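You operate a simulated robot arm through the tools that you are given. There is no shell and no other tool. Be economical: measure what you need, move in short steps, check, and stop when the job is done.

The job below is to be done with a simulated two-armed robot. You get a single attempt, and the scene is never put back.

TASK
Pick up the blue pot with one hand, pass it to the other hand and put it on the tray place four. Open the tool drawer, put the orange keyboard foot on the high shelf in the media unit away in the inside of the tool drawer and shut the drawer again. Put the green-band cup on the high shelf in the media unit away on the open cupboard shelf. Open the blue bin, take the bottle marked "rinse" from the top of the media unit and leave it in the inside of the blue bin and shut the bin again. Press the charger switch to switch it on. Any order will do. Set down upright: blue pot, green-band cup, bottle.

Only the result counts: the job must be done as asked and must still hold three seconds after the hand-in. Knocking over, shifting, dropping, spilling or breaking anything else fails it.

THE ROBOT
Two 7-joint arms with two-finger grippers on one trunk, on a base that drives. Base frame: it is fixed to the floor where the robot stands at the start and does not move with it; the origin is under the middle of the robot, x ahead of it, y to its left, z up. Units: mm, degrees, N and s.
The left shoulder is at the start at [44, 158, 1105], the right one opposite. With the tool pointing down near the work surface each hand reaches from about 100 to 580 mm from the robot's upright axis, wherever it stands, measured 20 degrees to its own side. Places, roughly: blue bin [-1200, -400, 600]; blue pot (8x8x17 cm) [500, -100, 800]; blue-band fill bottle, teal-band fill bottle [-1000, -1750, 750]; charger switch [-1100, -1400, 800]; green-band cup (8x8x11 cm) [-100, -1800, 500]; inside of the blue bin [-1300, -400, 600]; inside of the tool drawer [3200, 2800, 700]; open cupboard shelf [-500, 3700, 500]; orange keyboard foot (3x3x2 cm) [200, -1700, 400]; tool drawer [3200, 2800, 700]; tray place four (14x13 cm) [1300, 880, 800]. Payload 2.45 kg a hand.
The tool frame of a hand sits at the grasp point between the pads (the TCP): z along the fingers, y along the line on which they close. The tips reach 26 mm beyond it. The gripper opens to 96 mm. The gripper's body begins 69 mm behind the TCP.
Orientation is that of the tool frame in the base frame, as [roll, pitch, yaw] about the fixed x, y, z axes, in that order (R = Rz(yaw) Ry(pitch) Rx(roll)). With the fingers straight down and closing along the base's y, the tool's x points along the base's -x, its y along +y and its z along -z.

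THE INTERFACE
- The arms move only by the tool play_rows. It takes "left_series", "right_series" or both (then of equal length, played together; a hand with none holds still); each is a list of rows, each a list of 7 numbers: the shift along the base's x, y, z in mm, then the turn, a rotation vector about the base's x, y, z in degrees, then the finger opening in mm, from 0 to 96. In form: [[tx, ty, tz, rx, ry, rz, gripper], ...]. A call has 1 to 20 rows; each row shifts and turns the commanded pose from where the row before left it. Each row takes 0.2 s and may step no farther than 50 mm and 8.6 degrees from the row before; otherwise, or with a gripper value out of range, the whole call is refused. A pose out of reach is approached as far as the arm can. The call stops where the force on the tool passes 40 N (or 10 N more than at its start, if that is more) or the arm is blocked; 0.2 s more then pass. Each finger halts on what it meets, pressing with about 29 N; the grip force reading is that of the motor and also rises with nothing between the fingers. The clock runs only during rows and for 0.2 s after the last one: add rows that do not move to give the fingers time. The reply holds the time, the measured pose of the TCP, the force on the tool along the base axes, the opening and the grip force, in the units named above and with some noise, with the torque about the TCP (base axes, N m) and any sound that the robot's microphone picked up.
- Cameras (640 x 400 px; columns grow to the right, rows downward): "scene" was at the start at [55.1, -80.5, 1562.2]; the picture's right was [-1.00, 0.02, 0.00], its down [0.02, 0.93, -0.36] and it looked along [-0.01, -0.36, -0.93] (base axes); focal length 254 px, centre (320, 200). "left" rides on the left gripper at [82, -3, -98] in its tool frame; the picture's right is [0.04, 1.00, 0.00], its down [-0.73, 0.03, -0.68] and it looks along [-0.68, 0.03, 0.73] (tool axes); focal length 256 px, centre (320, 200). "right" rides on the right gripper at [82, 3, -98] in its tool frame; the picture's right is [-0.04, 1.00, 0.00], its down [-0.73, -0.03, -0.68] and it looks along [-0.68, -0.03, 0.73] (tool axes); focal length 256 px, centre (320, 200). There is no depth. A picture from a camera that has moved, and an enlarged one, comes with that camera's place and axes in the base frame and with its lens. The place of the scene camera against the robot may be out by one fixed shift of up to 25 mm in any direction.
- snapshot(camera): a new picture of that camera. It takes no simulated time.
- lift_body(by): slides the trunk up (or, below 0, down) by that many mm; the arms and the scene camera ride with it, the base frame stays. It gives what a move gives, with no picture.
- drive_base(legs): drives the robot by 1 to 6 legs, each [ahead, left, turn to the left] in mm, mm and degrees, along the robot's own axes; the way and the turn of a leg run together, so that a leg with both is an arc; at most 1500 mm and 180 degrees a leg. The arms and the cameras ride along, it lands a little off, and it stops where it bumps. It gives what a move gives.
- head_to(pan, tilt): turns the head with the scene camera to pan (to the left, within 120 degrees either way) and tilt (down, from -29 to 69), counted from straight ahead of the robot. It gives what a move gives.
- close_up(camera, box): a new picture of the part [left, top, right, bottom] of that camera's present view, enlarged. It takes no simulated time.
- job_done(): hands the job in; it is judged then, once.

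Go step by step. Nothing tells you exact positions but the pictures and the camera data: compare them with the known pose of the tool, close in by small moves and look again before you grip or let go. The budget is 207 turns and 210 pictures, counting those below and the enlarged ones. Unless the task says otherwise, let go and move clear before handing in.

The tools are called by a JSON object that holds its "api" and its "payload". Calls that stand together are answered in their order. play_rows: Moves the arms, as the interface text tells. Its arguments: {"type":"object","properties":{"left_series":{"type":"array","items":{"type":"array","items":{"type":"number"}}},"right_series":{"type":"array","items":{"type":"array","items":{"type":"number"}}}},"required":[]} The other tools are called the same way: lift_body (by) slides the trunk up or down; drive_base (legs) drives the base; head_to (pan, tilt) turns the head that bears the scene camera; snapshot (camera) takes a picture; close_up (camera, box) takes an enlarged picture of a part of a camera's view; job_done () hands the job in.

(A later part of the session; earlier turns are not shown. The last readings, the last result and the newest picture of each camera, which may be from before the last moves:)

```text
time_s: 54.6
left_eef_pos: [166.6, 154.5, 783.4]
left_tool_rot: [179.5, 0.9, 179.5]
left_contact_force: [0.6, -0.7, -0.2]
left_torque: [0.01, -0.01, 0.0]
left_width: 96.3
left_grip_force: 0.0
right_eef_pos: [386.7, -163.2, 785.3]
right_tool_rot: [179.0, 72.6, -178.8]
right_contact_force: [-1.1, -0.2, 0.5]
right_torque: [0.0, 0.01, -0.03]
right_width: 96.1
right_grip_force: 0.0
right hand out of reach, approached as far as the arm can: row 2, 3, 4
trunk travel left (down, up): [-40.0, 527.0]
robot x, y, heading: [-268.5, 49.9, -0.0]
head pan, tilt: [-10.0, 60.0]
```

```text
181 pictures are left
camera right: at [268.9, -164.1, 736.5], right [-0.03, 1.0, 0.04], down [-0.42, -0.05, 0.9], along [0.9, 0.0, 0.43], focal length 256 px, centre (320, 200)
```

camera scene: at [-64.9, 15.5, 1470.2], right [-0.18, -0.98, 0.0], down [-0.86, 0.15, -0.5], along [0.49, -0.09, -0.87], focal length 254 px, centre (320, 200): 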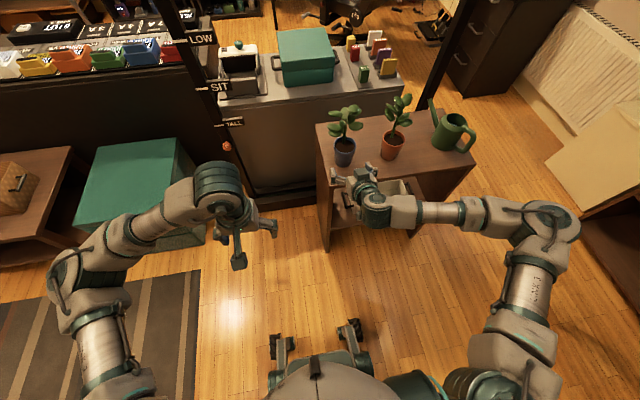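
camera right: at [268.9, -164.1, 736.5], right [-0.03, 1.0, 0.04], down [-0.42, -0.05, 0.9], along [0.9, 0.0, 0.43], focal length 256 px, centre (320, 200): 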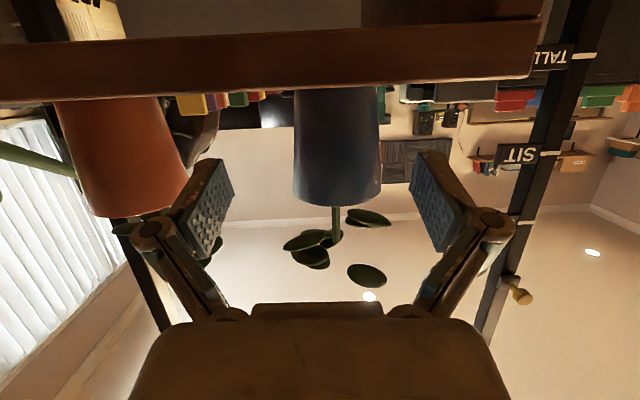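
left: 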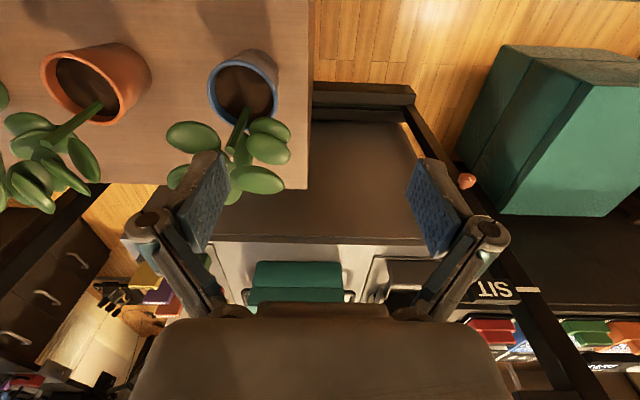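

Lateral wrist bend is the limit, so I turn the hand heading 25° inward, which is the natural direction; there is ample gap to the orange pot.

{"api": "play_rows", "payload": {"right_series": [[0, -6, 0, 0, 0, 5, 96], [0, -6, 0, 0, 0, 5, 96], [0, -6, 0, 0, 0, 5, 96], [0, -6, -5, 0, 0, 5, 96], [0, -5, -5, 0, 0, 5, 96], [0, 0, -4, 0, 0, 0, 96], [0, 0, 0, 0, 0, 0, 96]]}}

{"api": "snapshot", "payload": {"camera": "right"}}

```text
time_s: 56.2
left_eef_pos: [167.2, 154.5, 783.1]
left_tool_rot: [179.5, 0.9, 179.5]
left_contact_force: [-0.8, -0.4, 0.1]
left_torque: [0.0, 0.03, -0.02]
left_width: 96.0
left_grip_force: 0.0
right_eef_pos: [389.2, -192.1, 771.0]
right_tool_rot: [179.3, 73.0, -153.6]
right_contact_force: [0.6, 0.4, -0.5]
right_torque: [-0.02, -0.01, 0.02]
right_width: 96.3
right_grip_force: 0.1
trunk travel left (down, up): [-40.0, 527.0]
robot x, y, heading: [-265.8, 44.1, -0.4]
head pan, tilt: [-10.0, 60.0]
```

```text
180 pictures are left
camera right: at [282.3, -241.7, 722.0], right [-0.44, 0.9, 0.04], down [-0.37, -0.23, 0.9], along [0.81, 0.38, 0.43], focal length 256 px, centre (320, 200)
```

right: 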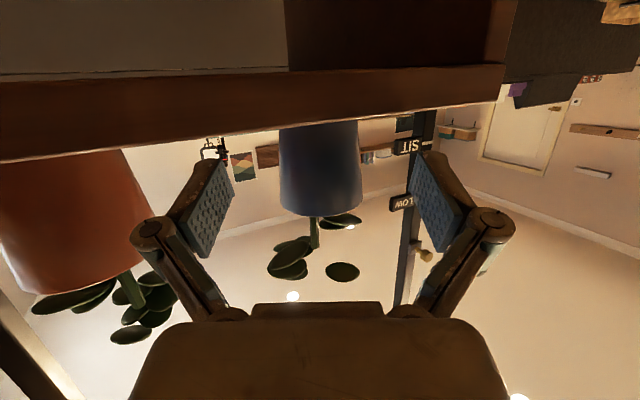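

Pot is centred between the pads. I advance 95 mm along the heading.

{"api": "play_rows", "payload": {"right_series": [[14.3, 7.1, 0, 0, 0, 0, 96], [14.3, 7.1, 0, 0, 0, 0, 96], [14.3, 7.1, 0, 0, 0, 0, 96], [14.3, 7.1, 0, 0, 0, 0, 96], [14.3, 7.1, 0, 0, 0, 0, 96], [0, 0, 0, 0, 0, 0, 96]]}}

{"api": "snapshot", "payload": {"camera": "right"}}

{"api": "close_up", "payload": {"camera": "scene", "box": [280, 70, 480, 195]}}

```text
time_s: 57.6
left_eef_pos: [167.2, 154.3, 783.5]
left_tool_rot: [179.4, 0.8, 179.5]
left_contact_force: [-0.3, 0.7, 0.3]
left_torque: [0.03, -0.01, 0.01]
left_width: 95.9
left_grip_force: 0.1
right_eef_pos: [459.7, -154.2, 771.2]
right_tool_rot: [179.3, 73.0, -153.6]
right_contact_force: [-0.6, -0.4, -0.6]
right_torque: [0.01, 0.0, 0.0]
right_width: 95.9
right_grip_force: 0.1
trunk travel left (down, up): [-40.0, 527.0]
robot x, y, heading: [-266.1, 50.4, -0.3]
head pan, tilt: [-10.0, 60.0]
```

```text
179 pictures are left
camera right: at [354.4, -205.2, 721.4], right [-0.44, 0.9, 0.04], down [-0.37, -0.23, 0.9], along [0.82, 0.38, 0.43], focal length 256 px, centre (320, 200)
```

right: 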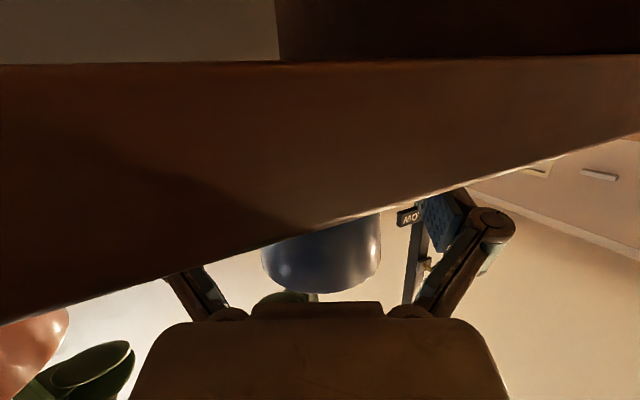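

```text
3.20 times, centred on (380, 132) of scene
camera zoom: at [100.2, 15.1, 1293.1], right [-0.18, -0.98, 0.0], down [-0.86, 0.15, -0.49], along [0.49, -0.09, -0.87], focal length 812 px, centre (128, 416)
```

zoom: 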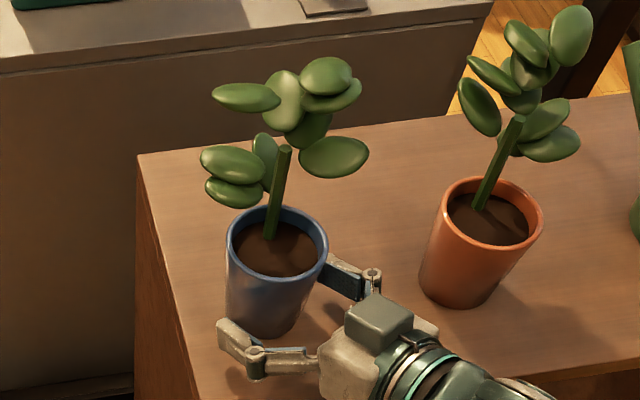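

The fingers straddle the pot; I go 15 mm further, then close.

{"api": "play_rows", "payload": {"right_series": [[7, 3.3, 0, 0, 0, 0, 96], [7, 3.3, 0, 0, 0, 0, 96], [0, 0, 0, 0, 0, 0, 85], [0, 0, 0, 0, 0, 0, 70], [0, 0, 0, 0, 0, 0, 60], [0, 0, 0, 0, 0, 0, 50], [0, 0, 0, 0, 0, 0, 40]]}}

{"api": "close_up", "payload": {"camera": "scene", "box": [280, 70, 480, 195]}}

```text
time_s: 59.2
left_eef_pos: [167.9, 154.2, 782.6]
left_tool_rot: [179.6, 0.8, 179.5]
left_contact_force: [0.3, 0.3, 0.0]
left_torque: [-0.03, -0.02, 0.02]
left_width: 96.1
left_grip_force: 0.0
right_eef_pos: [475.0, -150.2, 770.9]
right_tool_rot: [179.4, 73.0, -153.7]
right_contact_force: [0.6, -2.0, 1.4]
right_torque: [-0.17, -0.04, -0.01]
right_width: 65.1
right_grip_force: 29.2
trunk travel left (down, up): [-40.0, 527.0]
robot x, y, heading: [-268.6, 49.8, -0.1]
head pan, tilt: [-10.0, 60.0]
```

```text
3.20 times, centred on (380, 132) of scene
camera zoom: at [100.4, 14.8, 1293.1], right [-0.18, -0.98, 0.0], down [-0.86, 0.15, -0.49], along [0.49, -0.09, -0.87], focal length 812 px, centre (128, 416)
```

zoom: 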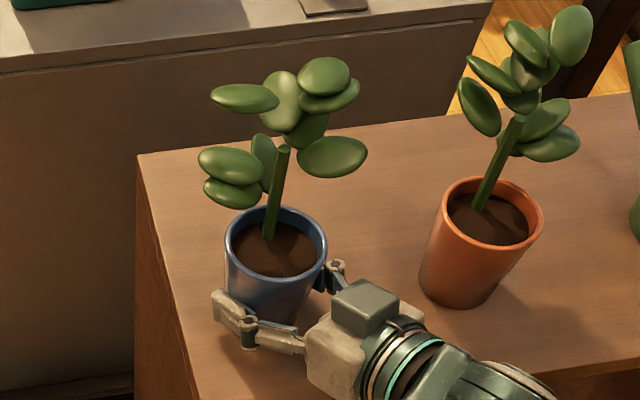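

Gripped at 65 mm with 29 N. I lift it slowly.

{"api": "play_rows", "payload": {"right_series": [[0, 0, 8, 0, 0, 0, 40], [0, 0, 8, 0, 0, 0, 40], [0, 0, 12, 0, 0, 0, 40], [0, 0, 12, 0, 0, 0, 40], [0, 0, 12, 0, 0, 0, 40], [0, 0, 12, 0, 0, 0, 40], [0, 0, 0, 0, 0, 0, 40]]}}

{"api": "snapshot", "payload": {"camera": "scene"}}

```text
time_s: 60.8
left_eef_pos: [167.8, 154.1, 782.7]
left_tool_rot: [179.5, 0.9, 179.5]
left_contact_force: [-0.5, 0.1, 0.5]
left_torque: [0.0, -0.01, -0.01]
left_width: 96.1
left_grip_force: 0.1
right_eef_pos: [473.4, -149.8, 835.5]
right_tool_rot: [179.2, 73.0, -153.8]
right_contact_force: [0.0, -0.6, -5.9]
right_torque: [0.01, 0.01, 0.0]
right_width: 65.3
right_grip_force: 29.0
trunk travel left (down, up): [-40.0, 527.0]
robot x, y, heading: [-264.7, 50.9, -0.3]
head pan, tilt: [-10.0, 60.0]
```

```text
176 pictures are left
camera scene: at [101.8, 14.8, 1292.5], right [-0.18, -0.98, 0.0], down [-0.86, 0.15, -0.49], along [0.49, -0.09, -0.87], focal length 254 px, centre (320, 200)
```

scene: 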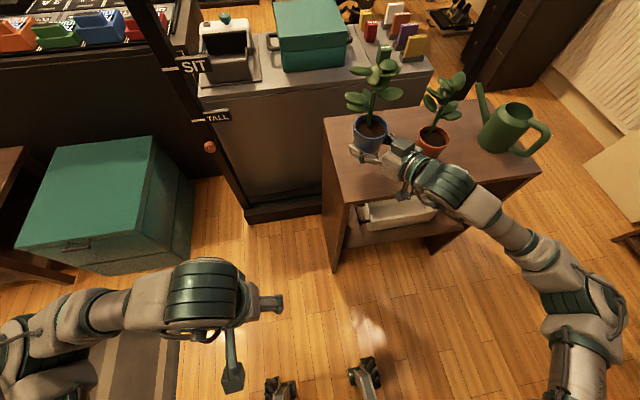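

Pot lifted cleanly. I back away from the table and then bring the pot to the middle for the handover.

{"api": "drive_base", "payload": {"legs": [[-300, 0, 0]]}}

{"api": "play_rows", "payload": {"right_series": [[-15, 15, 10, 0, 0, 4, 40], [-20, 17, 10, 0, 0, 4, 40], [-20, 17, 10, 0, 0, 4, 40], [-20, 17, 10, 0, 0, 4, 40], [-20, 17, 10, 0, 0, 4, 40], [-20, 17, 10, 0, 0, 4, 40], [-20, 17, 0, 0, 0, 4, 40], [-20, 17, 0, 0, 0, 4, 40], [-15, 15, 0, 0, 0, 0, 40], [-10, 10, 0, 0, 0, 0, 40], [0, 0, 0, 0, 0, 0, 40]]}}

{"api": "snapshot", "payload": {"camera": "scene"}}

```text
time_s: 62.8
left_eef_pos: [-87.7, 173.7, 772.5]
left_tool_rot: [-179.9, -1.0, 176.0]
left_contact_force: [0.0, -0.6, -0.7]
left_torque: [0.11, 0.02, 0.03]
left_width: 96.0
left_grip_force: 0.2
right_eef_pos: [201.7, -152.9, 819.4]
right_tool_rot: [178.6, 71.0, -158.3]
right_contact_force: [0.2, -3.2, -6.8]
right_torque: [0.09, -0.06, 0.16]
right_width: 65.3
right_grip_force: 29.3
trunk travel left (down, up): [-40.0, 527.0]
robot x, y, heading: [-551.8, 87.0, -3.9]
head pan, tilt: [-10.0, 60.0]
```

```text
time_s: 63.2
left_eef_pos: [-185.8, 181.9, 802.1]
left_tool_rot: [179.2, 7.0, 175.4]
left_contact_force: [2.1, -1.8, -0.3]
left_torque: [0.12, 0.09, 0.0]
left_width: 95.9
left_grip_force: 0.1
right_eef_pos: [77.1, -154.8, 895.8]
right_tool_rot: [-165.8, 77.7, -143.2]
right_contact_force: [0.7, -1.3, -4.8]
right_torque: [-0.06, 0.09, 0.08]
right_width: 65.0
right_grip_force: 29.2
trunk travel left (down, up): [-40.0, 527.0]
robot x, y, heading: [-562.2, 92.6, -4.8]
head pan, tilt: [-10.0, 60.0]
stopped in row 1 (left hand): the arm was blocked; the commanded pose is now the measured one
```

```text
175 pictures are left
camera scene: at [-163.0, -5.1, 1290.8], right [-0.25, -0.97, -0.02], down [-0.85, 0.23, -0.47], along [0.46, -0.1, -0.88], focal length 254 px, centre (320, 200)
```

scene: 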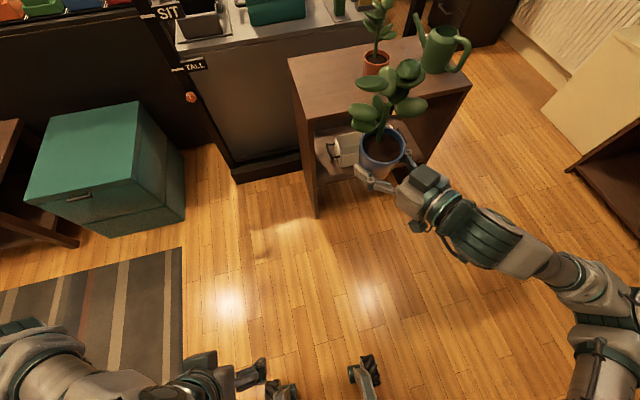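

The left arm seems to have met something behind-left. I look there before moving further.

{"api": "head_to", "payload": {"pan": 110, "tilt": 40}}

{"api": "snapshot", "payload": {"camera": "scene"}}

```text
time_s: 65.2
left_eef_pos: [-176.1, 190.6, 795.0]
left_tool_rot: [179.6, 5.9, 175.8]
left_contact_force: [-0.3, 0.3, 0.1]
left_torque: [0.01, 0.02, -0.01]
left_width: 95.8
left_grip_force: 0.0
right_eef_pos: [89.6, -143.3, 890.5]
right_tool_rot: [-166.6, 76.9, -143.3]
right_contact_force: [0.3, -0.6, -5.8]
right_torque: [-0.01, 0.04, 0.03]
right_width: 65.3
right_grip_force: 29.3
trunk travel left (down, up): [-40.0, 527.0]
robot x, y, heading: [-557.7, 94.0, -4.3]
head pan, tilt: [110.0, 40.0]
```

```text
174 pictures are left
camera scene: at [-230.1, 104.4, 1318.6], right [0.96, 0.27, -0.04], down [0.14, -0.6, -0.79], along [-0.23, 0.75, -0.62], focal length 254 px, centre (320, 200)
```

scene: 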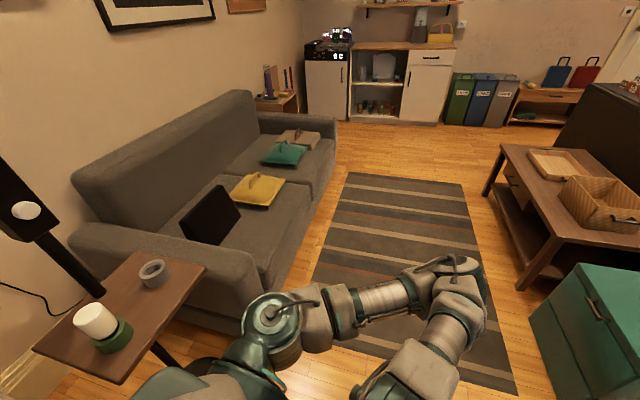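

A side table with a mug and a candle stands close behind-left; the base likely touched something. I drive forward 150 mm to be clear and recheck.

{"api": "drive_base", "payload": {"legs": [[150, 0, 0]]}}

{"api": "snapshot", "payload": {"camera": "scene"}}

```text
time_s: 65.9
left_eef_pos: [-187.8, 219.2, 843.7]
left_tool_rot: [-171.0, 4.0, -172.0]
left_contact_force: [-2.4, 0.6, 0.4]
left_torque: [-0.06, -0.11, 0.02]
left_width: 96.0
left_grip_force: 0.0
right_eef_pos: [24.7, -91.7, 945.9]
right_tool_rot: [-133.6, 77.6, -111.2]
right_contact_force: [-1.1, 3.4, -1.0]
right_torque: [-0.16, 0.22, -0.16]
right_width: 65.7
right_grip_force: 29.0
trunk travel left (down, up): [-40.0, 527.0]
robot x, y, heading: [-543.9, 90.6, -4.1]
head pan, tilt: [110.0, 40.0]
stopped in leg 1: the robot was blocked; the commanded pose is now the measured one
```

```text
173 pictures are left
camera scene: at [-226.0, 109.0, 1323.0], right [0.96, 0.27, -0.03], down [0.15, -0.61, -0.78], along [-0.23, 0.75, -0.62], focal length 254 px, centre (320, 200)
```

scene: 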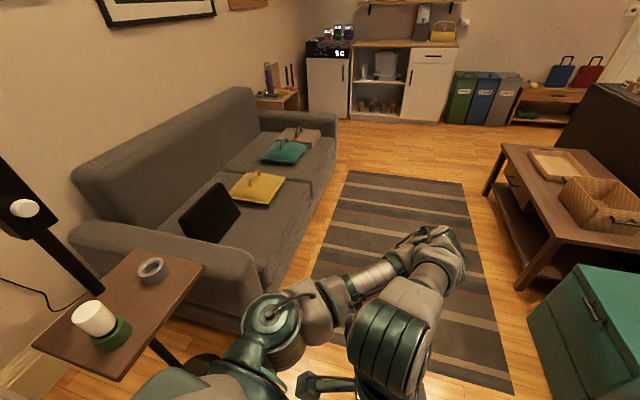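

The base reports blocked both ways. I look straight down at the base front, and to the right-rear, to find the cause.

{"api": "head_to", "payload": {"pan": 0, "tilt": 69}}

{"api": "snapshot", "payload": {"camera": "scene"}}

{"api": "head_to", "payload": {"pan": -115, "tilt": 55}}

{"api": "snapshot", "payload": {"camera": "scene"}}

{"api": "head_to", "payload": {"pan": 120, "tilt": 69}}

{"api": "snapshot", "payload": {"camera": "scene"}}

```text
time_s: 67.8
left_eef_pos: [-180.9, 221.8, 825.0]
left_tool_rot: [-174.1, 6.2, -179.9]
left_contact_force: [-1.4, 0.9, -2.7]
left_torque: [0.01, -0.18, 0.02]
left_width: 96.1
left_grip_force: 0.0
right_eef_pos: [32.9, -108.3, 937.2]
right_tool_rot: [-140.8, 77.7, -121.6]
right_contact_force: [2.3, -0.8, -5.6]
right_torque: [0.0, 0.0, 0.04]
right_width: 65.5
right_grip_force: 28.9
trunk travel left (down, up): [-40.0, 527.0]
robot x, y, heading: [-528.8, 117.5, -7.6]
head pan, tilt: [0.0, 68.8]
```

```text
172 pictures are left
camera scene: at [-171.0, 41.0, 1286.9], right [-0.13, -0.99, -0.01], down [-0.93, 0.12, -0.35], along [0.35, -0.04, -0.94], focal length 254 px, centre (320, 200)
```

scene: 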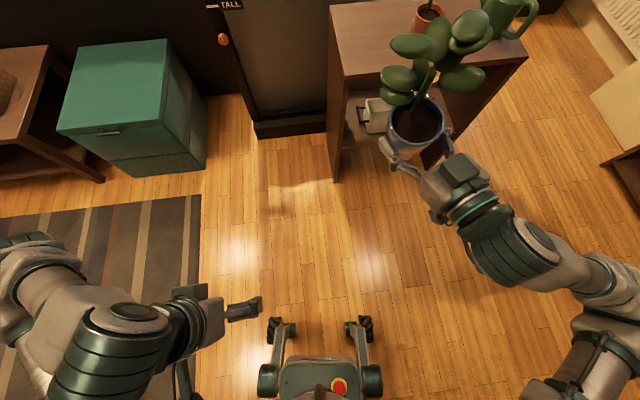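

```text
time_s: 69.7
left_eef_pos: [-177.2, 213.6, 827.6]
left_tool_rot: [-173.4, 6.0, -177.0]
left_contact_force: [1.0, -0.1, 0.4]
left_torque: [0.01, 0.03, 0.02]
left_width: 96.0
left_grip_force: 0.1
right_eef_pos: [46.2, -105.5, 940.4]
right_tool_rot: [-139.4, 77.5, -118.1]
right_contact_force: [0.0, 1.1, -5.9]
right_torque: [-0.02, 0.05, -0.04]
right_width: 65.2
right_grip_force: 28.9
trunk travel left (down, up): [-40.0, 527.0]
robot x, y, heading: [-525.9, 91.8, -5.5]
head pan, tilt: [-115.0, 55.0]
```

```text
171 pictures are left
camera scene: at [-261.8, -37.0, 1304.3], right [-0.86, 0.51, 0.01], down [0.41, 0.71, -0.57], along [-0.3, -0.48, -0.82], focal length 254 px, centre (320, 200)
```

scene: 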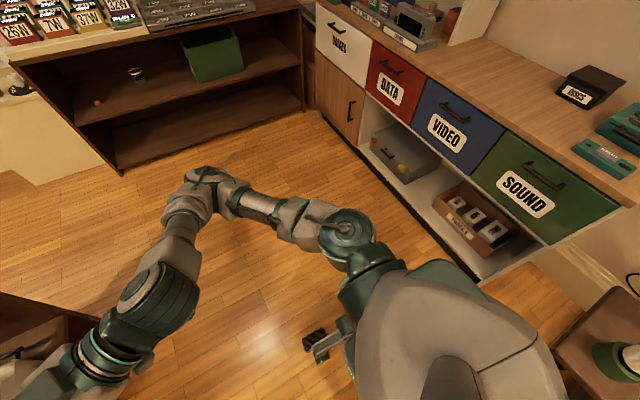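

```text
time_s: 73.1
left_eef_pos: [-177.7, 202.5, 827.4]
left_tool_rot: [-173.7, 6.1, -177.3]
left_contact_force: [1.4, 0.5, 1.7]
left_torque: [-0.02, 0.11, -0.01]
left_width: 96.3
left_grip_force: 0.2
right_eef_pos: [44.6, -118.2, 936.7]
right_tool_rot: [-140.7, 77.8, -119.6]
right_contact_force: [1.9, 2.4, -6.7]
right_torque: [-0.03, 0.03, -0.06]
right_width: 65.3
right_grip_force: 28.8
trunk travel left (down, up): [-40.0, 527.0]
robot x, y, heading: [-526.8, 85.7, -5.5]
head pan, tilt: [120.0, 68.8]
```

```text
170 pictures are left
camera scene: at [-248.8, 64.5, 1289.6], right [0.91, 0.41, 0.0], down [0.38, -0.84, -0.38], along [-0.16, 0.35, -0.92], focal length 254 px, centre (320, 200)
```

scene: 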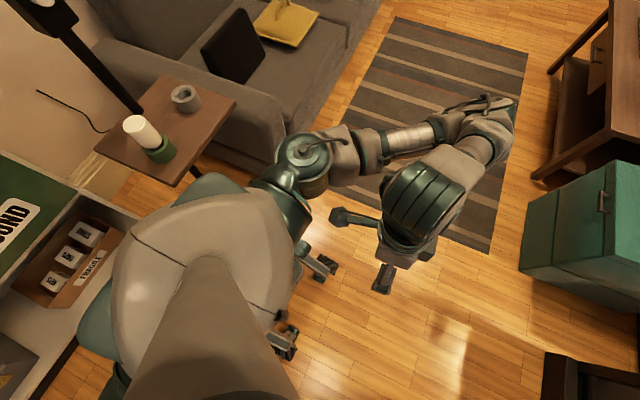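

The folded torso's back appears to be near the sideboard behind. I drive forward gently to clear it.

{"api": "drive_base", "payload": {"legs": [[60, 0, 0]]}}

{"api": "snapshot", "payload": {"camera": "scene"}}

```text
time_s: 74.0
left_eef_pos: [-142.7, 197.6, 821.9]
left_tool_rot: [-174.9, 6.8, -177.1]
left_contact_force: [0.5, -0.8, -0.8]
left_torque: [0.05, 0.04, 0.0]
left_width: 96.1
left_grip_force: 0.0
right_eef_pos: [94.0, -121.8, 932.2]
right_tool_rot: [-142.4, 78.1, -119.9]
right_contact_force: [1.4, -2.2, -6.5]
right_torque: [0.02, -0.01, 0.11]
right_width: 65.4
right_grip_force: 29.0
trunk travel left (down, up): [-40.0, 527.0]
robot x, y, heading: [-487.2, 75.3, -4.1]
head pan, tilt: [120.0, 68.8]
```

```text
169 pictures are left
camera scene: at [-207.8, 68.4, 1284.4], right [0.9, 0.44, 0.0], down [0.4, -0.83, -0.38], along [-0.16, 0.34, -0.93], focal length 254 px, centre (320, 200)
```

scene: 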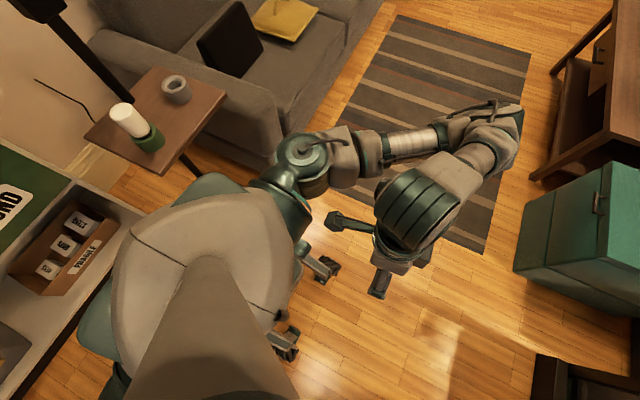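

It moves freely now. I drive further forward, straighten, and raise the trunk back to its normal height.

{"api": "drive_base", "payload": {"legs": [[100, 0, 4]]}}

{"api": "lift_body", "payload": {"by": 235}}

{"api": "head_to", "payload": {"pan": 0, "tilt": 60}}

{"api": "snapshot", "payload": {"camera": "scene"}}

```text
time_s: 75.2
left_eef_pos: [-53.6, 234.9, 822.7]
left_tool_rot: [-173.7, 6.6, -172.3]
left_contact_force: [0.1, 1.2, -0.7]
left_torque: [0.02, 0.03, 0.01]
left_width: 95.9
left_grip_force: 0.1
right_eef_pos: [202.6, -62.3, 938.0]
right_tool_rot: [-139.1, 77.4, -112.7]
right_contact_force: [0.6, 1.2, -5.4]
right_torque: [-0.02, 0.01, -0.01]
right_width: 65.3
right_grip_force: 29.3
trunk travel left (down, up): [-40.0, 527.0]
robot x, y, heading: [-378.8, 74.1, -0.1]
head pan, tilt: [120.0, 68.8]
```

```text
time_s: 77.7
left_eef_pos: [-56.5, 229.8, 1059.3]
left_tool_rot: [-173.9, 6.9, -172.4]
left_contact_force: [0.4, 0.3, 0.0]
left_torque: [-0.02, -0.01, 0.02]
left_width: 95.9
left_grip_force: 0.0
right_eef_pos: [198.2, -68.6, 1174.7]
right_tool_rot: [-138.5, 77.7, -112.0]
right_contact_force: [-0.3, 0.7, -5.7]
right_torque: [-0.01, 0.04, 0.02]
right_width: 65.2
right_grip_force: 29.7
trunk travel left (down, up): [-275.0, 292.0]
robot x, y, heading: [-382.2, 76.0, 0.0]
head pan, tilt: [120.0, 68.8]
```

```text
time_s: 79.7
left_eef_pos: [-57.1, 229.1, 1061.5]
left_tool_rot: [-174.0, 7.0, -172.4]
left_contact_force: [0.8, -0.4, 0.0]
left_torque: [-0.04, 0.01, -0.02]
left_width: 95.9
left_grip_force: 0.1
right_eef_pos: [197.8, -69.3, 1176.4]
right_tool_rot: [-138.4, 77.7, -111.8]
right_contact_force: [-0.1, -0.6, -5.2]
right_torque: [-0.02, 0.01, -0.01]
right_width: 65.0
right_grip_force: 29.4
trunk travel left (down, up): [-275.0, 292.0]
robot x, y, heading: [-385.1, 76.4, 0.2]
head pan, tilt: [0.0, 60.0]
```

```text
168 pictures are left
camera scene: at [-257.0, 53.3, 1571.3], right [0.0, -1.0, 0.0], down [-0.87, 0.0, -0.5], along [0.5, 0.0, -0.87], focal length 254 px, centre (320, 200)
```

scene: 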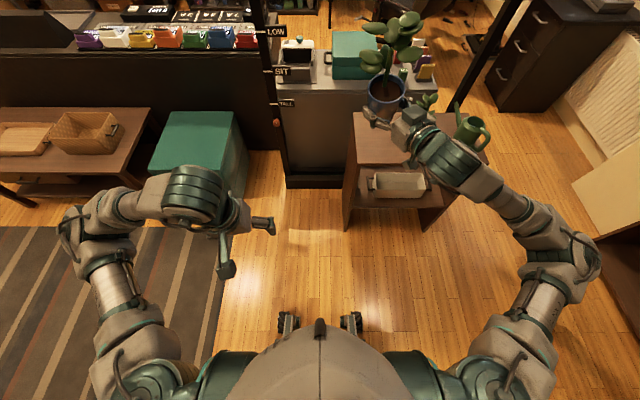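

Everything is intact and the robot stands normally at (-385,76). I level the pot and bring it toward the middle with an inward heading.

{"api": "play_rows", "payload": {"right_series": [[0, 5, -8, 1.9, 5.3, 0, 40], [0, 5, -8, 1.9, 5.3, 0, 40], [-15, 15, -8, 0, 0, 5, 40], [-20, 20, -8, 0, 0, 5, 40], [-20, 20, -8, 0, 0, 5, 40], [-20, 20, -8, 0, 0, 5, 40], [-20, 20, -8, 0, 0, 4, 40], [-10, 20, -8, 0, 0, 0, 40], [0, 0, 0, 0, 0, 0, 40]]}}

{"api": "snapshot", "payload": {"camera": "scene"}}

```text
time_s: 81.7
left_eef_pos: [-57.5, 231.3, 1060.2]
left_tool_rot: [-173.9, 7.0, -172.4]
left_contact_force: [-0.1, 0.1, -0.5]
left_torque: [-0.02, 0.02, -0.01]
left_width: 96.4
left_grip_force: 0.1
right_eef_pos: [92.5, 56.7, 1112.8]
right_tool_rot: [179.4, 73.1, -128.8]
right_contact_force: [0.9, 0.1, -5.6]
right_torque: [-0.03, 0.02, 0.01]
right_width: 65.4
right_grip_force: 28.9
trunk travel left (down, up): [-275.0, 292.0]
robot x, y, heading: [-382.5, 75.6, 0.1]
head pan, tilt: [0.0, 60.0]
```

```text
167 pictures are left
camera scene: at [-257.5, 54.8, 1571.4], right [0.0, -1.0, 0.0], down [-0.87, 0.0, -0.5], along [0.5, 0.0, -0.87], focal length 254 px, centre (320, 200)
```

scene: 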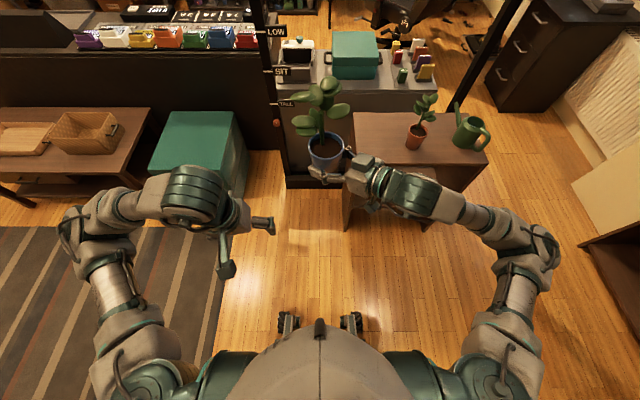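

The pot is now central with the right hand heading inward. I bring the left hand around to a sideways standoff (heading about -75°), while moving the pot 50 mm forward.

{"api": "play_rows", "payload": {"left_series": [[8.5, -1.5, 4.1, 4.5, 6.9, 0, 96], [8.5, -1.5, 4.1, 0, 0, -8.26, 96], [8.5, -1.5, 4.1, 0, 0, -8.26, 96], [8.5, -1.5, 4.1, 0, 0, -8.26, 96], [8.5, -1.5, 4.1, 0, 0, -8.26, 96], [8.5, -1.5, 4.1, 0, 0, -8.26, 96], [8.5, -1.5, 4.1, 0, 0, -8.26, 96], [8.5, -1.5, 4.1, 0, 0, -8.26, 96], [8.5, -1.5, 4.1, 0, 0, -8.26, 96], [8.5, -1.5, 4.1, 0, 0, -8.26, 96], [8.5, -1.5, 4.1, 0, 0, -8.26, 96], [8.5, -1.5, 4.1, -8.02, -2.15, 0, 96], [8.5, -1.5, 4.1, -8.02, -2.15, 0, 96], [8.5, -1.5, 4.1, -8.02, -2.15, 0, 96], [8.5, -1.5, 4.1, -8.02, -2.15, 0, 96], [8.5, -1.5, 4.1, -8.02, -2.15, 0, 96], [8.5, -1.5, 4.1, -8.02, -2.15, 0, 96], [8.5, -1.5, 4.1, -8.02, -2.15, 0, 96], [8.5, -1.5, 4.1, -8.02, -2.15, 0, 96], [8.5, -1.5, 4.1, -8.02, -2.15, 0, 96]], "right_series": [[2.5, 0, 0, 0, 0, 0, 40], [2.5, 0, 0, 0, 0, 0, 40], [2.5, 0, 0, 0, 0, 0, 40], [2.5, 0, 0, 0, 0, 0, 40], [2.5, 0, 0, 0, 0, 0, 40], [2.5, 0, 0, 0, 0, 0, 40], [2.5, 0, 0, 0, 0, 0, 40], [2.5, 0, 0, 0, 0, 0, 40], [2.5, 0, 0, 0, 0, 0, 40], [2.5, 0, 0, 0, 0, 0, 40], [2.5, 0, 0, 0, 0, 0, 40], [2.5, 0, 0, 0, 0, 0, 40], [2.5, 0, 0, 0, 0, 0, 40], [2.5, 0, 0, 0, 0, 0, 40], [2.5, 0, 0, 0, 0, 0, 40], [2.5, 0, 0, 0, 0, 0, 40], [2.5, 0, 0, 0, 0, 0, 40], [2.5, 0, 0, 0, 0, 0, 40], [2.5, 0, 0, 0, 0, 0, 40], [2.5, 0, 0, 0, 0, 0, 40]]}}

{"api": "snapshot", "payload": {"camera": "scene"}}

{"api": "snapshot", "payload": {"camera": "left"}}

```text
time_s: 85.9
left_eef_pos: [-45.8, 237.3, 1160.3]
left_tool_rot: [180.0, 75.6, 104.1]
left_contact_force: [0.7, 0.5, 0.4]
left_torque: [0.02, 0.0, -0.01]
left_width: 96.0
left_grip_force: 0.1
left hand out of reach, approached as far as the arm can: row 11, 12, 13, 14, 15, 16, 17, 18, 19, 20
right_eef_pos: [142.9, 55.2, 1112.3]
right_tool_rot: [179.5, 73.2, -128.8]
right_contact_force: [0.3, -0.6, -5.5]
right_torque: [-0.06, 0.06, 0.02]
right_width: 65.3
right_grip_force: 28.6
trunk travel left (down, up): [-275.0, 292.0]
robot x, y, heading: [-380.8, 74.9, -0.1]
head pan, tilt: [0.0, 60.0]
```

```text
166 pictures are left
camera scene: at [-257.3, 53.2, 1571.4], right [0.0, -1.0, 0.0], down [-0.87, 0.0, -0.5], along [0.5, 0.0, -0.87], focal length 254 px, centre (320, 200)
```

scene: 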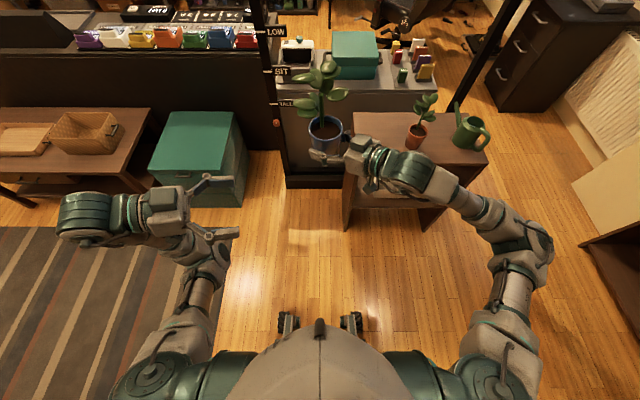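

```text
165 pictures are left
camera left: at [-77.2, 347.6, 1106.4], right [0.97, 0.26, -0.04], down [-0.09, 0.47, 0.88], along [0.24, -0.85, 0.47], focal length 256 px, centre (320, 200)
```

left: 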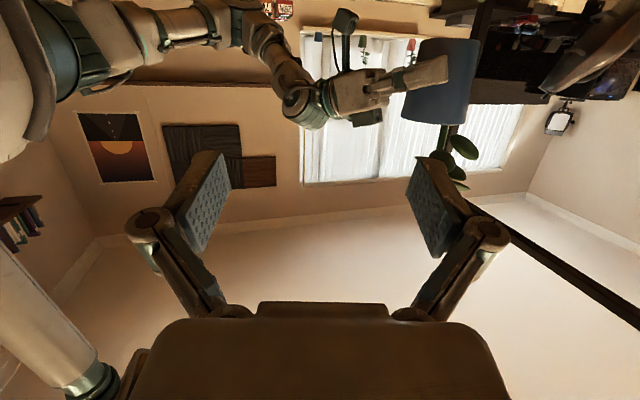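

Left orientation is right; now I move it forward to the standoff.

{"api": "play_rows", "payload": {"left_series": [[15, 0, 0, 0, 0, 0, 96], [15, 0, 0, 0, 0, 0, 96], [15, 0, -2, 0, 0, 0, 96], [15, 0, -2, 0, 0, 0, 96], [15, 0, -2, 0, 0, 0, 96], [15, 0, -2, 0, 0, 0, 96], [15, -6, -2, 0, 0, 0, 96], [15, -8, -2, 0, 0, 0, 96], [15, -10, -2, 0, 0, 0, 96], [15, -12, -2, 0, 0, 0, 96], [10, 0, 0, 0, 0, 0, 96]]}}

{"api": "snapshot", "payload": {"camera": "left"}}

{"api": "snapshot", "payload": {"camera": "scene"}}

```text
time_s: 88.3
left_eef_pos: [-28.8, 222.1, 1178.9]
left_tool_rot: [-179.7, 75.5, 104.6]
left_contact_force: [-0.3, -0.1, 0.4]
left_torque: [-0.01, -0.01, 0.03]
left_width: 95.8
left_grip_force: 0.0
left hand out of reach, approached as far as the arm can: row 1, 2, 3, 4, 5, 6, 7, 8, 9, 10, 11
right_eef_pos: [142.6, 56.5, 1112.2]
right_tool_rot: [179.3, 73.0, -128.7]
right_contact_force: [-0.3, 0.3, -5.4]
right_torque: [-0.03, 0.04, 0.01]
right_width: 65.2
right_grip_force: 29.3
trunk travel left (down, up): [-275.0, 292.0]
robot x, y, heading: [-381.8, 76.5, -0.2]
head pan, tilt: [0.0, 60.0]
```

```text
164 pictures are left
camera left: at [-59.6, 333.6, 1125.9], right [0.97, 0.26, -0.04], down [-0.09, 0.47, 0.88], along [0.24, -0.85, 0.47], focal length 256 px, centre (320, 200)
```

left: 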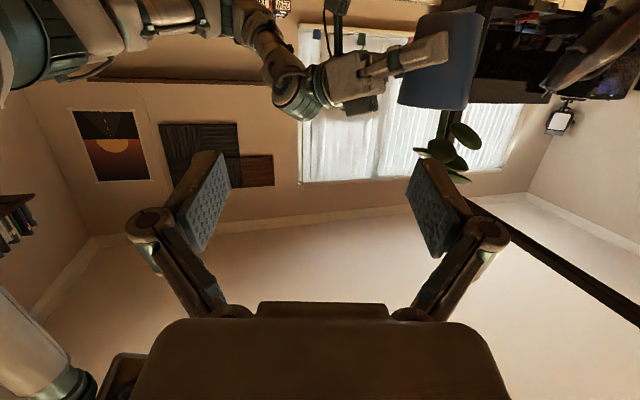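

```text
163 pictures are left
camera scene: at [-256.8, 53.9, 1571.3], right [0.0, -1.0, 0.0], down [-0.87, 0.0, -0.5], along [0.5, 0.0, -0.87], focal length 254 px, centre (320, 200)
```

scene: 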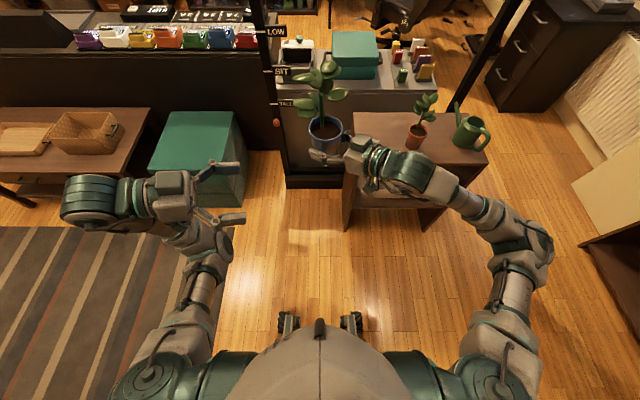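

The left elbow folded the wrong way. I return the left hand to tool-down, extend it forward, and then repeat what worked on the right.

{"api": "play_rows", "payload": {"left_series": [[-3, 2, -8, 8.02, 2.15, 0, 96], [-3, 2, -8, 8.02, 2.15, 0, 96], [-3, 2, -8, 8.02, 2.15, 0, 96], [-3, 2, -8, 8.02, 2.15, 0, 96], [-3, 2, -8, 8.02, 2.15, 0, 96], [0, 0, -8, 8.02, 2.15, 0, 96], [0, 0, -8, 8.02, 2.15, 0, 96], [0, 0, -8, 8.02, 2.15, 0, 96], [0, 0, -8, 8.02, 2.15, 0, 96], [0, 0, 0, 0, 0, 8.3, 96], [0, 0, 0, 0, 0, 8.3, 96], [0, 0, 0, 0, 0, 8.3, 96], [0, 0, 0, 0, 0, 8.3, 96], [0, 0, 0, 0, 0, 8.3, 96], [0, 0, 0, 0, 0, 8.3, 96]]}}

{"api": "snapshot", "payload": {"camera": "scene"}}

```text
time_s: 91.5
left_eef_pos: [-43.9, 233.6, 1107.3]
left_tool_rot: [-179.2, 0.9, 154.6]
left_contact_force: [0.5, 0.5, 0.1]
left_torque: [-0.02, -0.03, -0.02]
left_width: 96.1
left_grip_force: 0.1
right_eef_pos: [143.5, 55.8, 1112.6]
right_tool_rot: [179.4, 73.1, -128.8]
right_contact_force: [0.3, 0.7, -5.3]
right_torque: [-0.03, 0.04, 0.01]
right_width: 65.6
right_grip_force: 29.0
trunk travel left (down, up): [-275.0, 292.0]
robot x, y, heading: [-381.8, 76.1, 0.1]
head pan, tilt: [0.0, 60.0]
```

```text
162 pictures are left
camera scene: at [-256.8, 54.3, 1571.3], right [0.0, -1.0, 0.0], down [-0.87, 0.0, -0.5], along [0.5, 0.0, -0.87], focal length 254 px, centre (320, 200)
```

scene: 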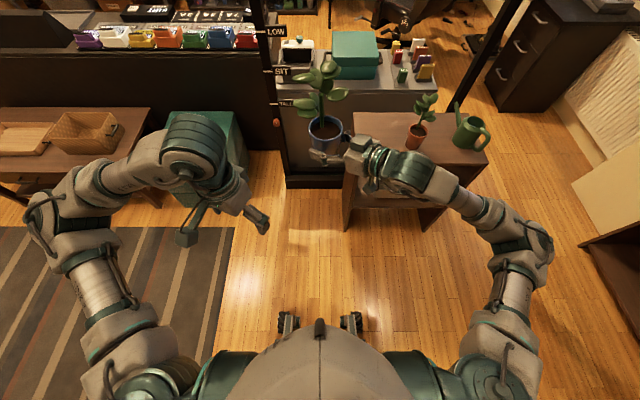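

Elbow is outboard again. I extend forward tool-down, then pitch forward at heading -25°.

{"api": "play_rows", "payload": {"left_series": [[24, 5, 0, 0, 0, 0, 96], [24, 5, 0, 0, 0, 0, 96], [24, 5, 0, 0, 0, 0, 96], [24, 5, 0, 0, 0, 0, 96], [24, 5, 0, 0, 0, 0, 96], [24, 5, 0, 0, 0, 0, 96], [24, 5, 0, 0, 0, 0, 96], [24, 5, 0, 0, 0, 0, 96], [20, 0, 0, 0, 0, 0, 96], [0, 0, 0, -3.51, -7.52, 0, 96], [0, 0, 0, -3.51, -7.52, 0, 96], [0, 0, 0, -3.51, -7.52, 0, 96], [0, 0, 0, -3.51, -7.52, 0, 96], [0, 0, 0, -3.51, -7.52, 0, 96], [0, 0, 0, -3.51, -7.52, 0, 96], [0, 0, 0, -3.51, -7.52, 0, 96], [0, 0, 0, -3.51, -7.52, 0, 96], [0, 0, 0, -3.51, -7.52, 0, 96]]}}

{"api": "snapshot", "payload": {"camera": "scene"}}

```text
time_s: 95.3
left_eef_pos: [169.8, 274.9, 1106.6]
left_tool_rot: [179.1, 75.7, 153.2]
left_contact_force: [0.5, 0.0, -0.1]
left_torque: [0.01, 0.04, 0.01]
left_width: 95.9
left_grip_force: 0.0
right_eef_pos: [141.9, 57.3, 1111.1]
right_tool_rot: [179.7, 73.0, -128.6]
right_contact_force: [-0.2, 0.7, -5.1]
right_torque: [-0.01, 0.06, 0.01]
right_width: 65.2
right_grip_force: 29.0
trunk travel left (down, up): [-275.0, 292.0]
robot x, y, heading: [-378.9, 73.7, -0.2]
head pan, tilt: [0.0, 60.0]
```

```text
161 pictures are left
camera scene: at [-257.2, 55.9, 1571.3], right [0.0, -1.0, 0.0], down [-0.87, 0.0, -0.5], along [0.5, 0.0, -0.87], focal length 254 px, centre (320, 200)
```

scene: 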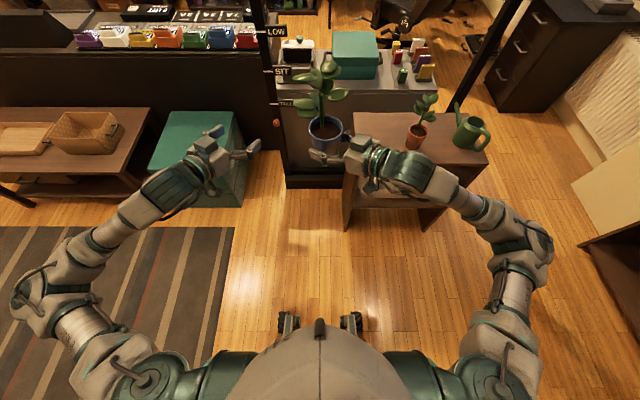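

Exactly the mirror posture. Now I yaw the left hand inward to heading -70° at a standoff beside the pot.

{"api": "play_rows", "payload": {"left_series": [[-11, -5, 6, 0, 0, -7.2, 96], [-11, -8, 6, 0, 0, -7.2, 96], [-11, -12, 6, 0, 0, -7.2, 96], [-11, -12, 6, 0, 0, -7.2, 96], [-10, -15, 6, 0, 0, -7.2, 96], [-10, -15, 5, 0, 0, -7.2, 96], [0, -20, 0, 0, 0, 0, 96], [0, 0, 0, 0, 0, 0, 96]]}}

{"api": "snapshot", "payload": {"camera": "scene"}}

{"api": "snapshot", "payload": {"camera": "left"}}

```text
time_s: 97.1
left_eef_pos: [123.3, 211.4, 1129.2]
left_tool_rot: [177.0, 75.7, 125.9]
left_contact_force: [0.5, -0.4, -0.4]
left_torque: [0.03, 0.03, -0.01]
left_width: 96.2
left_grip_force: 0.1
left hand out of reach, approached as far as the arm can: row 4, 5, 6
right_eef_pos: [142.3, 57.5, 1113.5]
right_tool_rot: [179.5, 73.1, -128.6]
right_contact_force: [-0.9, 1.1, -4.8]
right_torque: [-0.01, 0.03, 0.01]
right_width: 65.1
right_grip_force: 28.8
trunk travel left (down, up): [-275.0, 292.0]
robot x, y, heading: [-383.8, 73.2, 0.3]
head pan, tilt: [0.0, 60.0]
```

```text
160 pictures are left
camera scene: at [-257.6, 54.5, 1571.4], right [0.0, -1.0, 0.0], down [-0.87, 0.0, -0.5], along [0.5, 0.0, -0.87], focal length 254 px, centre (320, 200)
```

scene: 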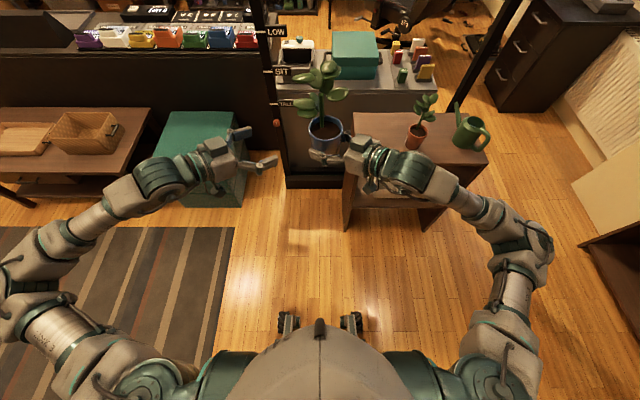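

```text
159 pictures are left
camera left: at [48.7, 299.6, 1075.6], right [0.77, 0.64, -0.03], down [-0.29, 0.38, 0.88], along [0.57, -0.67, 0.48], focal length 256 px, centre (320, 200)
```

left: 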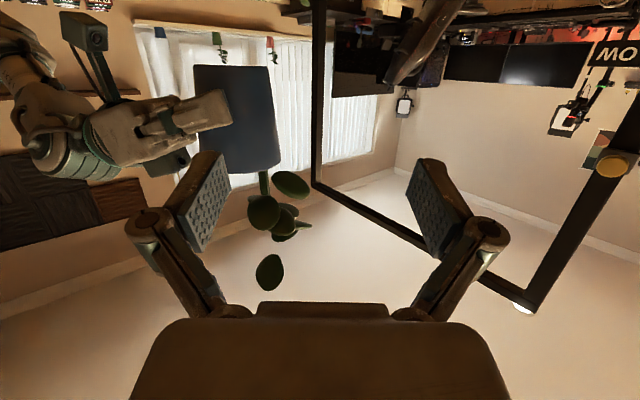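

Left hand at heading -54°. The pot must be shifted sideways into line with the left hand; I move mostly the right hand to align.

{"api": "play_rows", "payload": {"left_series": [[-4, -3, 3, 0, 0, 0, 96], [-4, -3, 3, 0, 0, 0, 96], [-4, -3, 3, 0, 0, 0, 96], [-4, -3, 3, 0, 0, 0, 96], [-4, -2, 2, 0, 0, 0, 96], [0, 0, 0, 0, 0, 0, 96]], "right_series": [[8, 6, 0, 0, 0, 0, 40], [8, 6, 0, 0, 0, 0, 40], [8, 6, 0, 0, 0, 0, 40], [8, 6, 0, 0, 0, 0, 40], [8, 5, 0, 0, 0, 0, 40], [0, 0, 0, 0, 0, 0, 40]]}}

{"api": "snapshot", "payload": {"camera": "left"}}

```text
time_s: 98.5
left_eef_pos: [103.6, 197.7, 1143.2]
left_tool_rot: [177.3, 75.7, 126.2]
left_contact_force: [-0.6, -0.4, -0.1]
left_torque: [0.02, 0.06, -0.02]
left_width: 96.3
left_grip_force: 0.1
right_eef_pos: [183.5, 86.5, 1112.4]
right_tool_rot: [179.5, 73.0, -128.6]
right_contact_force: [0.0, 0.7, -5.4]
right_torque: [-0.02, 0.06, -0.01]
right_width: 65.3
right_grip_force: 29.1
trunk travel left (down, up): [-275.0, 292.0]
robot x, y, heading: [-382.9, 73.9, 0.2]
head pan, tilt: [0.0, 60.0]
```

```text
158 pictures are left
camera left: at [28.8, 285.8, 1089.6], right [0.77, 0.63, -0.03], down [-0.28, 0.38, 0.88], along [0.57, -0.67, 0.48], focal length 256 px, centre (320, 200)
```

left: 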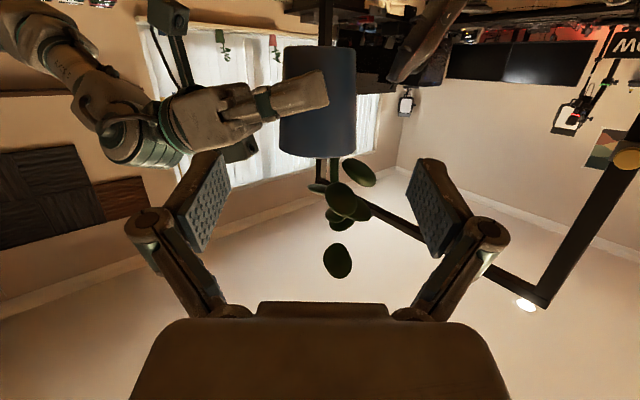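

Aligned. I advance the left hand 90 mm toward the pot and check.

{"api": "play_rows", "payload": {"left_series": [[10.6, -14.5, 0, 0, 0, 0, 96], [10.6, -14.5, 0, 0, 0, 0, 96], [10.6, -14.5, 0, 0, 0, 0, 96], [10.6, -14.5, 0, 0, 0, 0, 96], [10.6, -14.5, 0, 0, 0, 0, 96], [0, 0, 0, 0, 0, 0, 96]]}}

{"api": "snapshot", "payload": {"camera": "left"}}

{"api": "close_up", "payload": {"camera": "scene", "box": [220, 60, 420, 185]}}

```text
time_s: 99.9
left_eef_pos: [157.9, 125.5, 1143.6]
left_tool_rot: [177.2, 75.7, 126.1]
left_contact_force: [0.8, 0.0, 0.0]
left_torque: [0.01, 0.0, 0.0]
left_width: 96.1
left_grip_force: 0.1
right_eef_pos: [183.2, 86.3, 1112.9]
right_tool_rot: [179.4, 73.0, -128.7]
right_contact_force: [0.1, 0.1, -5.7]
right_torque: [-0.02, -0.02, 0.02]
right_width: 65.1
right_grip_force: 29.2
trunk travel left (down, up): [-275.0, 292.0]
robot x, y, heading: [-382.6, 72.7, 0.1]
head pan, tilt: [0.0, 60.0]
```

```text
157 pictures are left
camera left: at [82.8, 212.7, 1090.9], right [0.77, 0.64, -0.03], down [-0.28, 0.38, 0.88], along [0.57, -0.67, 0.48], focal length 256 px, centre (320, 200)
```

left: 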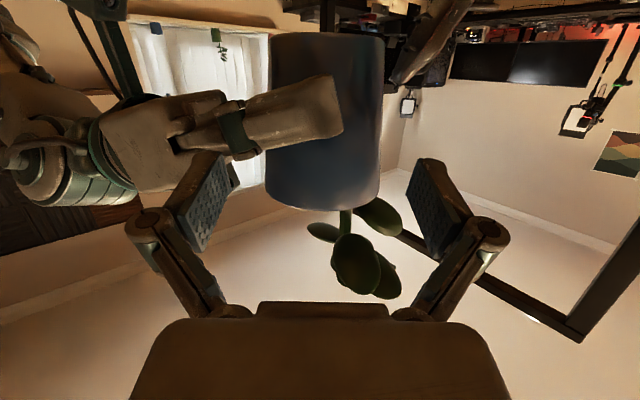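

```text
3.20 times, centred on (320, 122) of scene
camera zoom: at [-256.5, 54.7, 1571.3], right [0.0, -1.0, 0.0], down [-0.87, 0.0, -0.5], along [0.5, 0.0, -0.87], focal length 812 px, centre (320, 448)
```

zoom: 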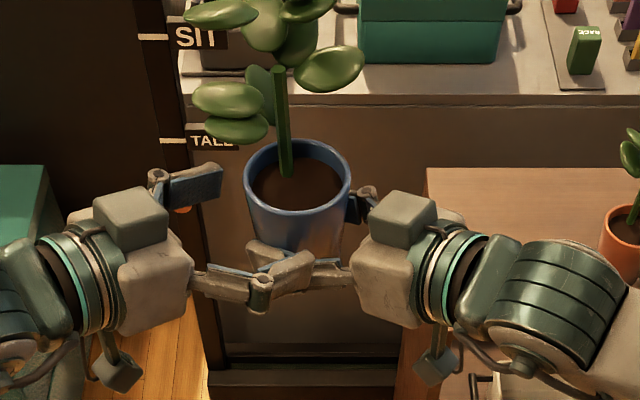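

Clear so far, with the left fingers just above the right's. I advance the last 36 mm.

{"api": "play_rows", "payload": {"left_series": [[5.3, -7.3, 0, 0, 0, 0, 96], [5.3, -7.3, 0, 0, 0, 0, 96], [5.3, -7.3, 0, 0, 0, 0, 96], [5.3, -7.3, 0, 0, 0, 0, 96], [0, 0, 0, 0, 0, 0, 96]]}}

{"api": "snapshot", "payload": {"camera": "left"}}

{"api": "close_up", "payload": {"camera": "scene", "box": [220, 60, 420, 185]}}

```text
time_s: 100.7
left_eef_pos: [163.8, 103.7, 1147.4]
left_tool_rot: [176.4, 75.9, 125.1]
left_contact_force: [0.6, 0.9, 1.3]
left_torque: [0.0, 0.03, 0.01]
left_width: 96.3
left_grip_force: 0.1
right_eef_pos: [184.6, 78.9, 1113.6]
right_tool_rot: [179.9, 72.9, -129.3]
right_contact_force: [0.0, -0.9, -6.2]
right_torque: [0.03, -0.05, 0.05]
right_width: 65.4
right_grip_force: 28.6
trunk travel left (down, up): [-275.0, 292.0]
robot x, y, heading: [-382.9, 75.0, -0.1]
head pan, tilt: [0.0, 60.0]
stopped in row 3 (right hand): the force on the tool passed its limit at 48 N (the readings are from after the stop); the commanded pose is now the measured one
```

```text
155 pictures are left
camera left: at [90.7, 191.8, 1093.8], right [0.78, 0.63, -0.02], down [-0.29, 0.39, 0.88], along [0.56, -0.67, 0.48], focal length 256 px, centre (320, 200)
```

left: 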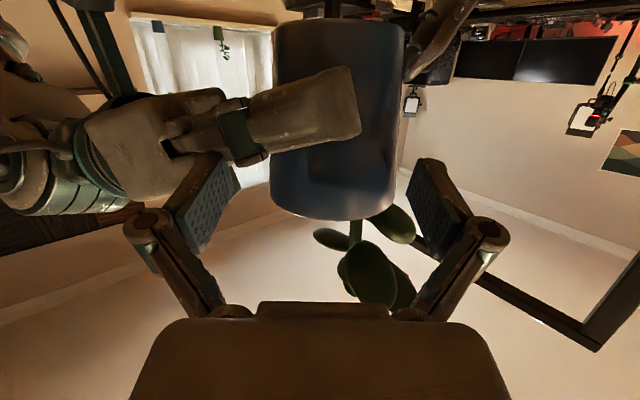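

```text
3.20 times, centred on (320, 122) of scene
camera zoom: at [-256.4, 53.8, 1571.3], right [0.0, -1.0, 0.0], down [-0.87, 0.0, -0.5], along [0.5, 0.0, -0.87], focal length 812 px, centre (320, 448)
```

zoom: 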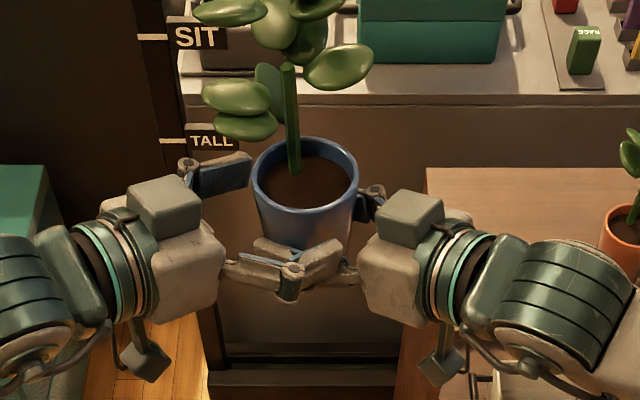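

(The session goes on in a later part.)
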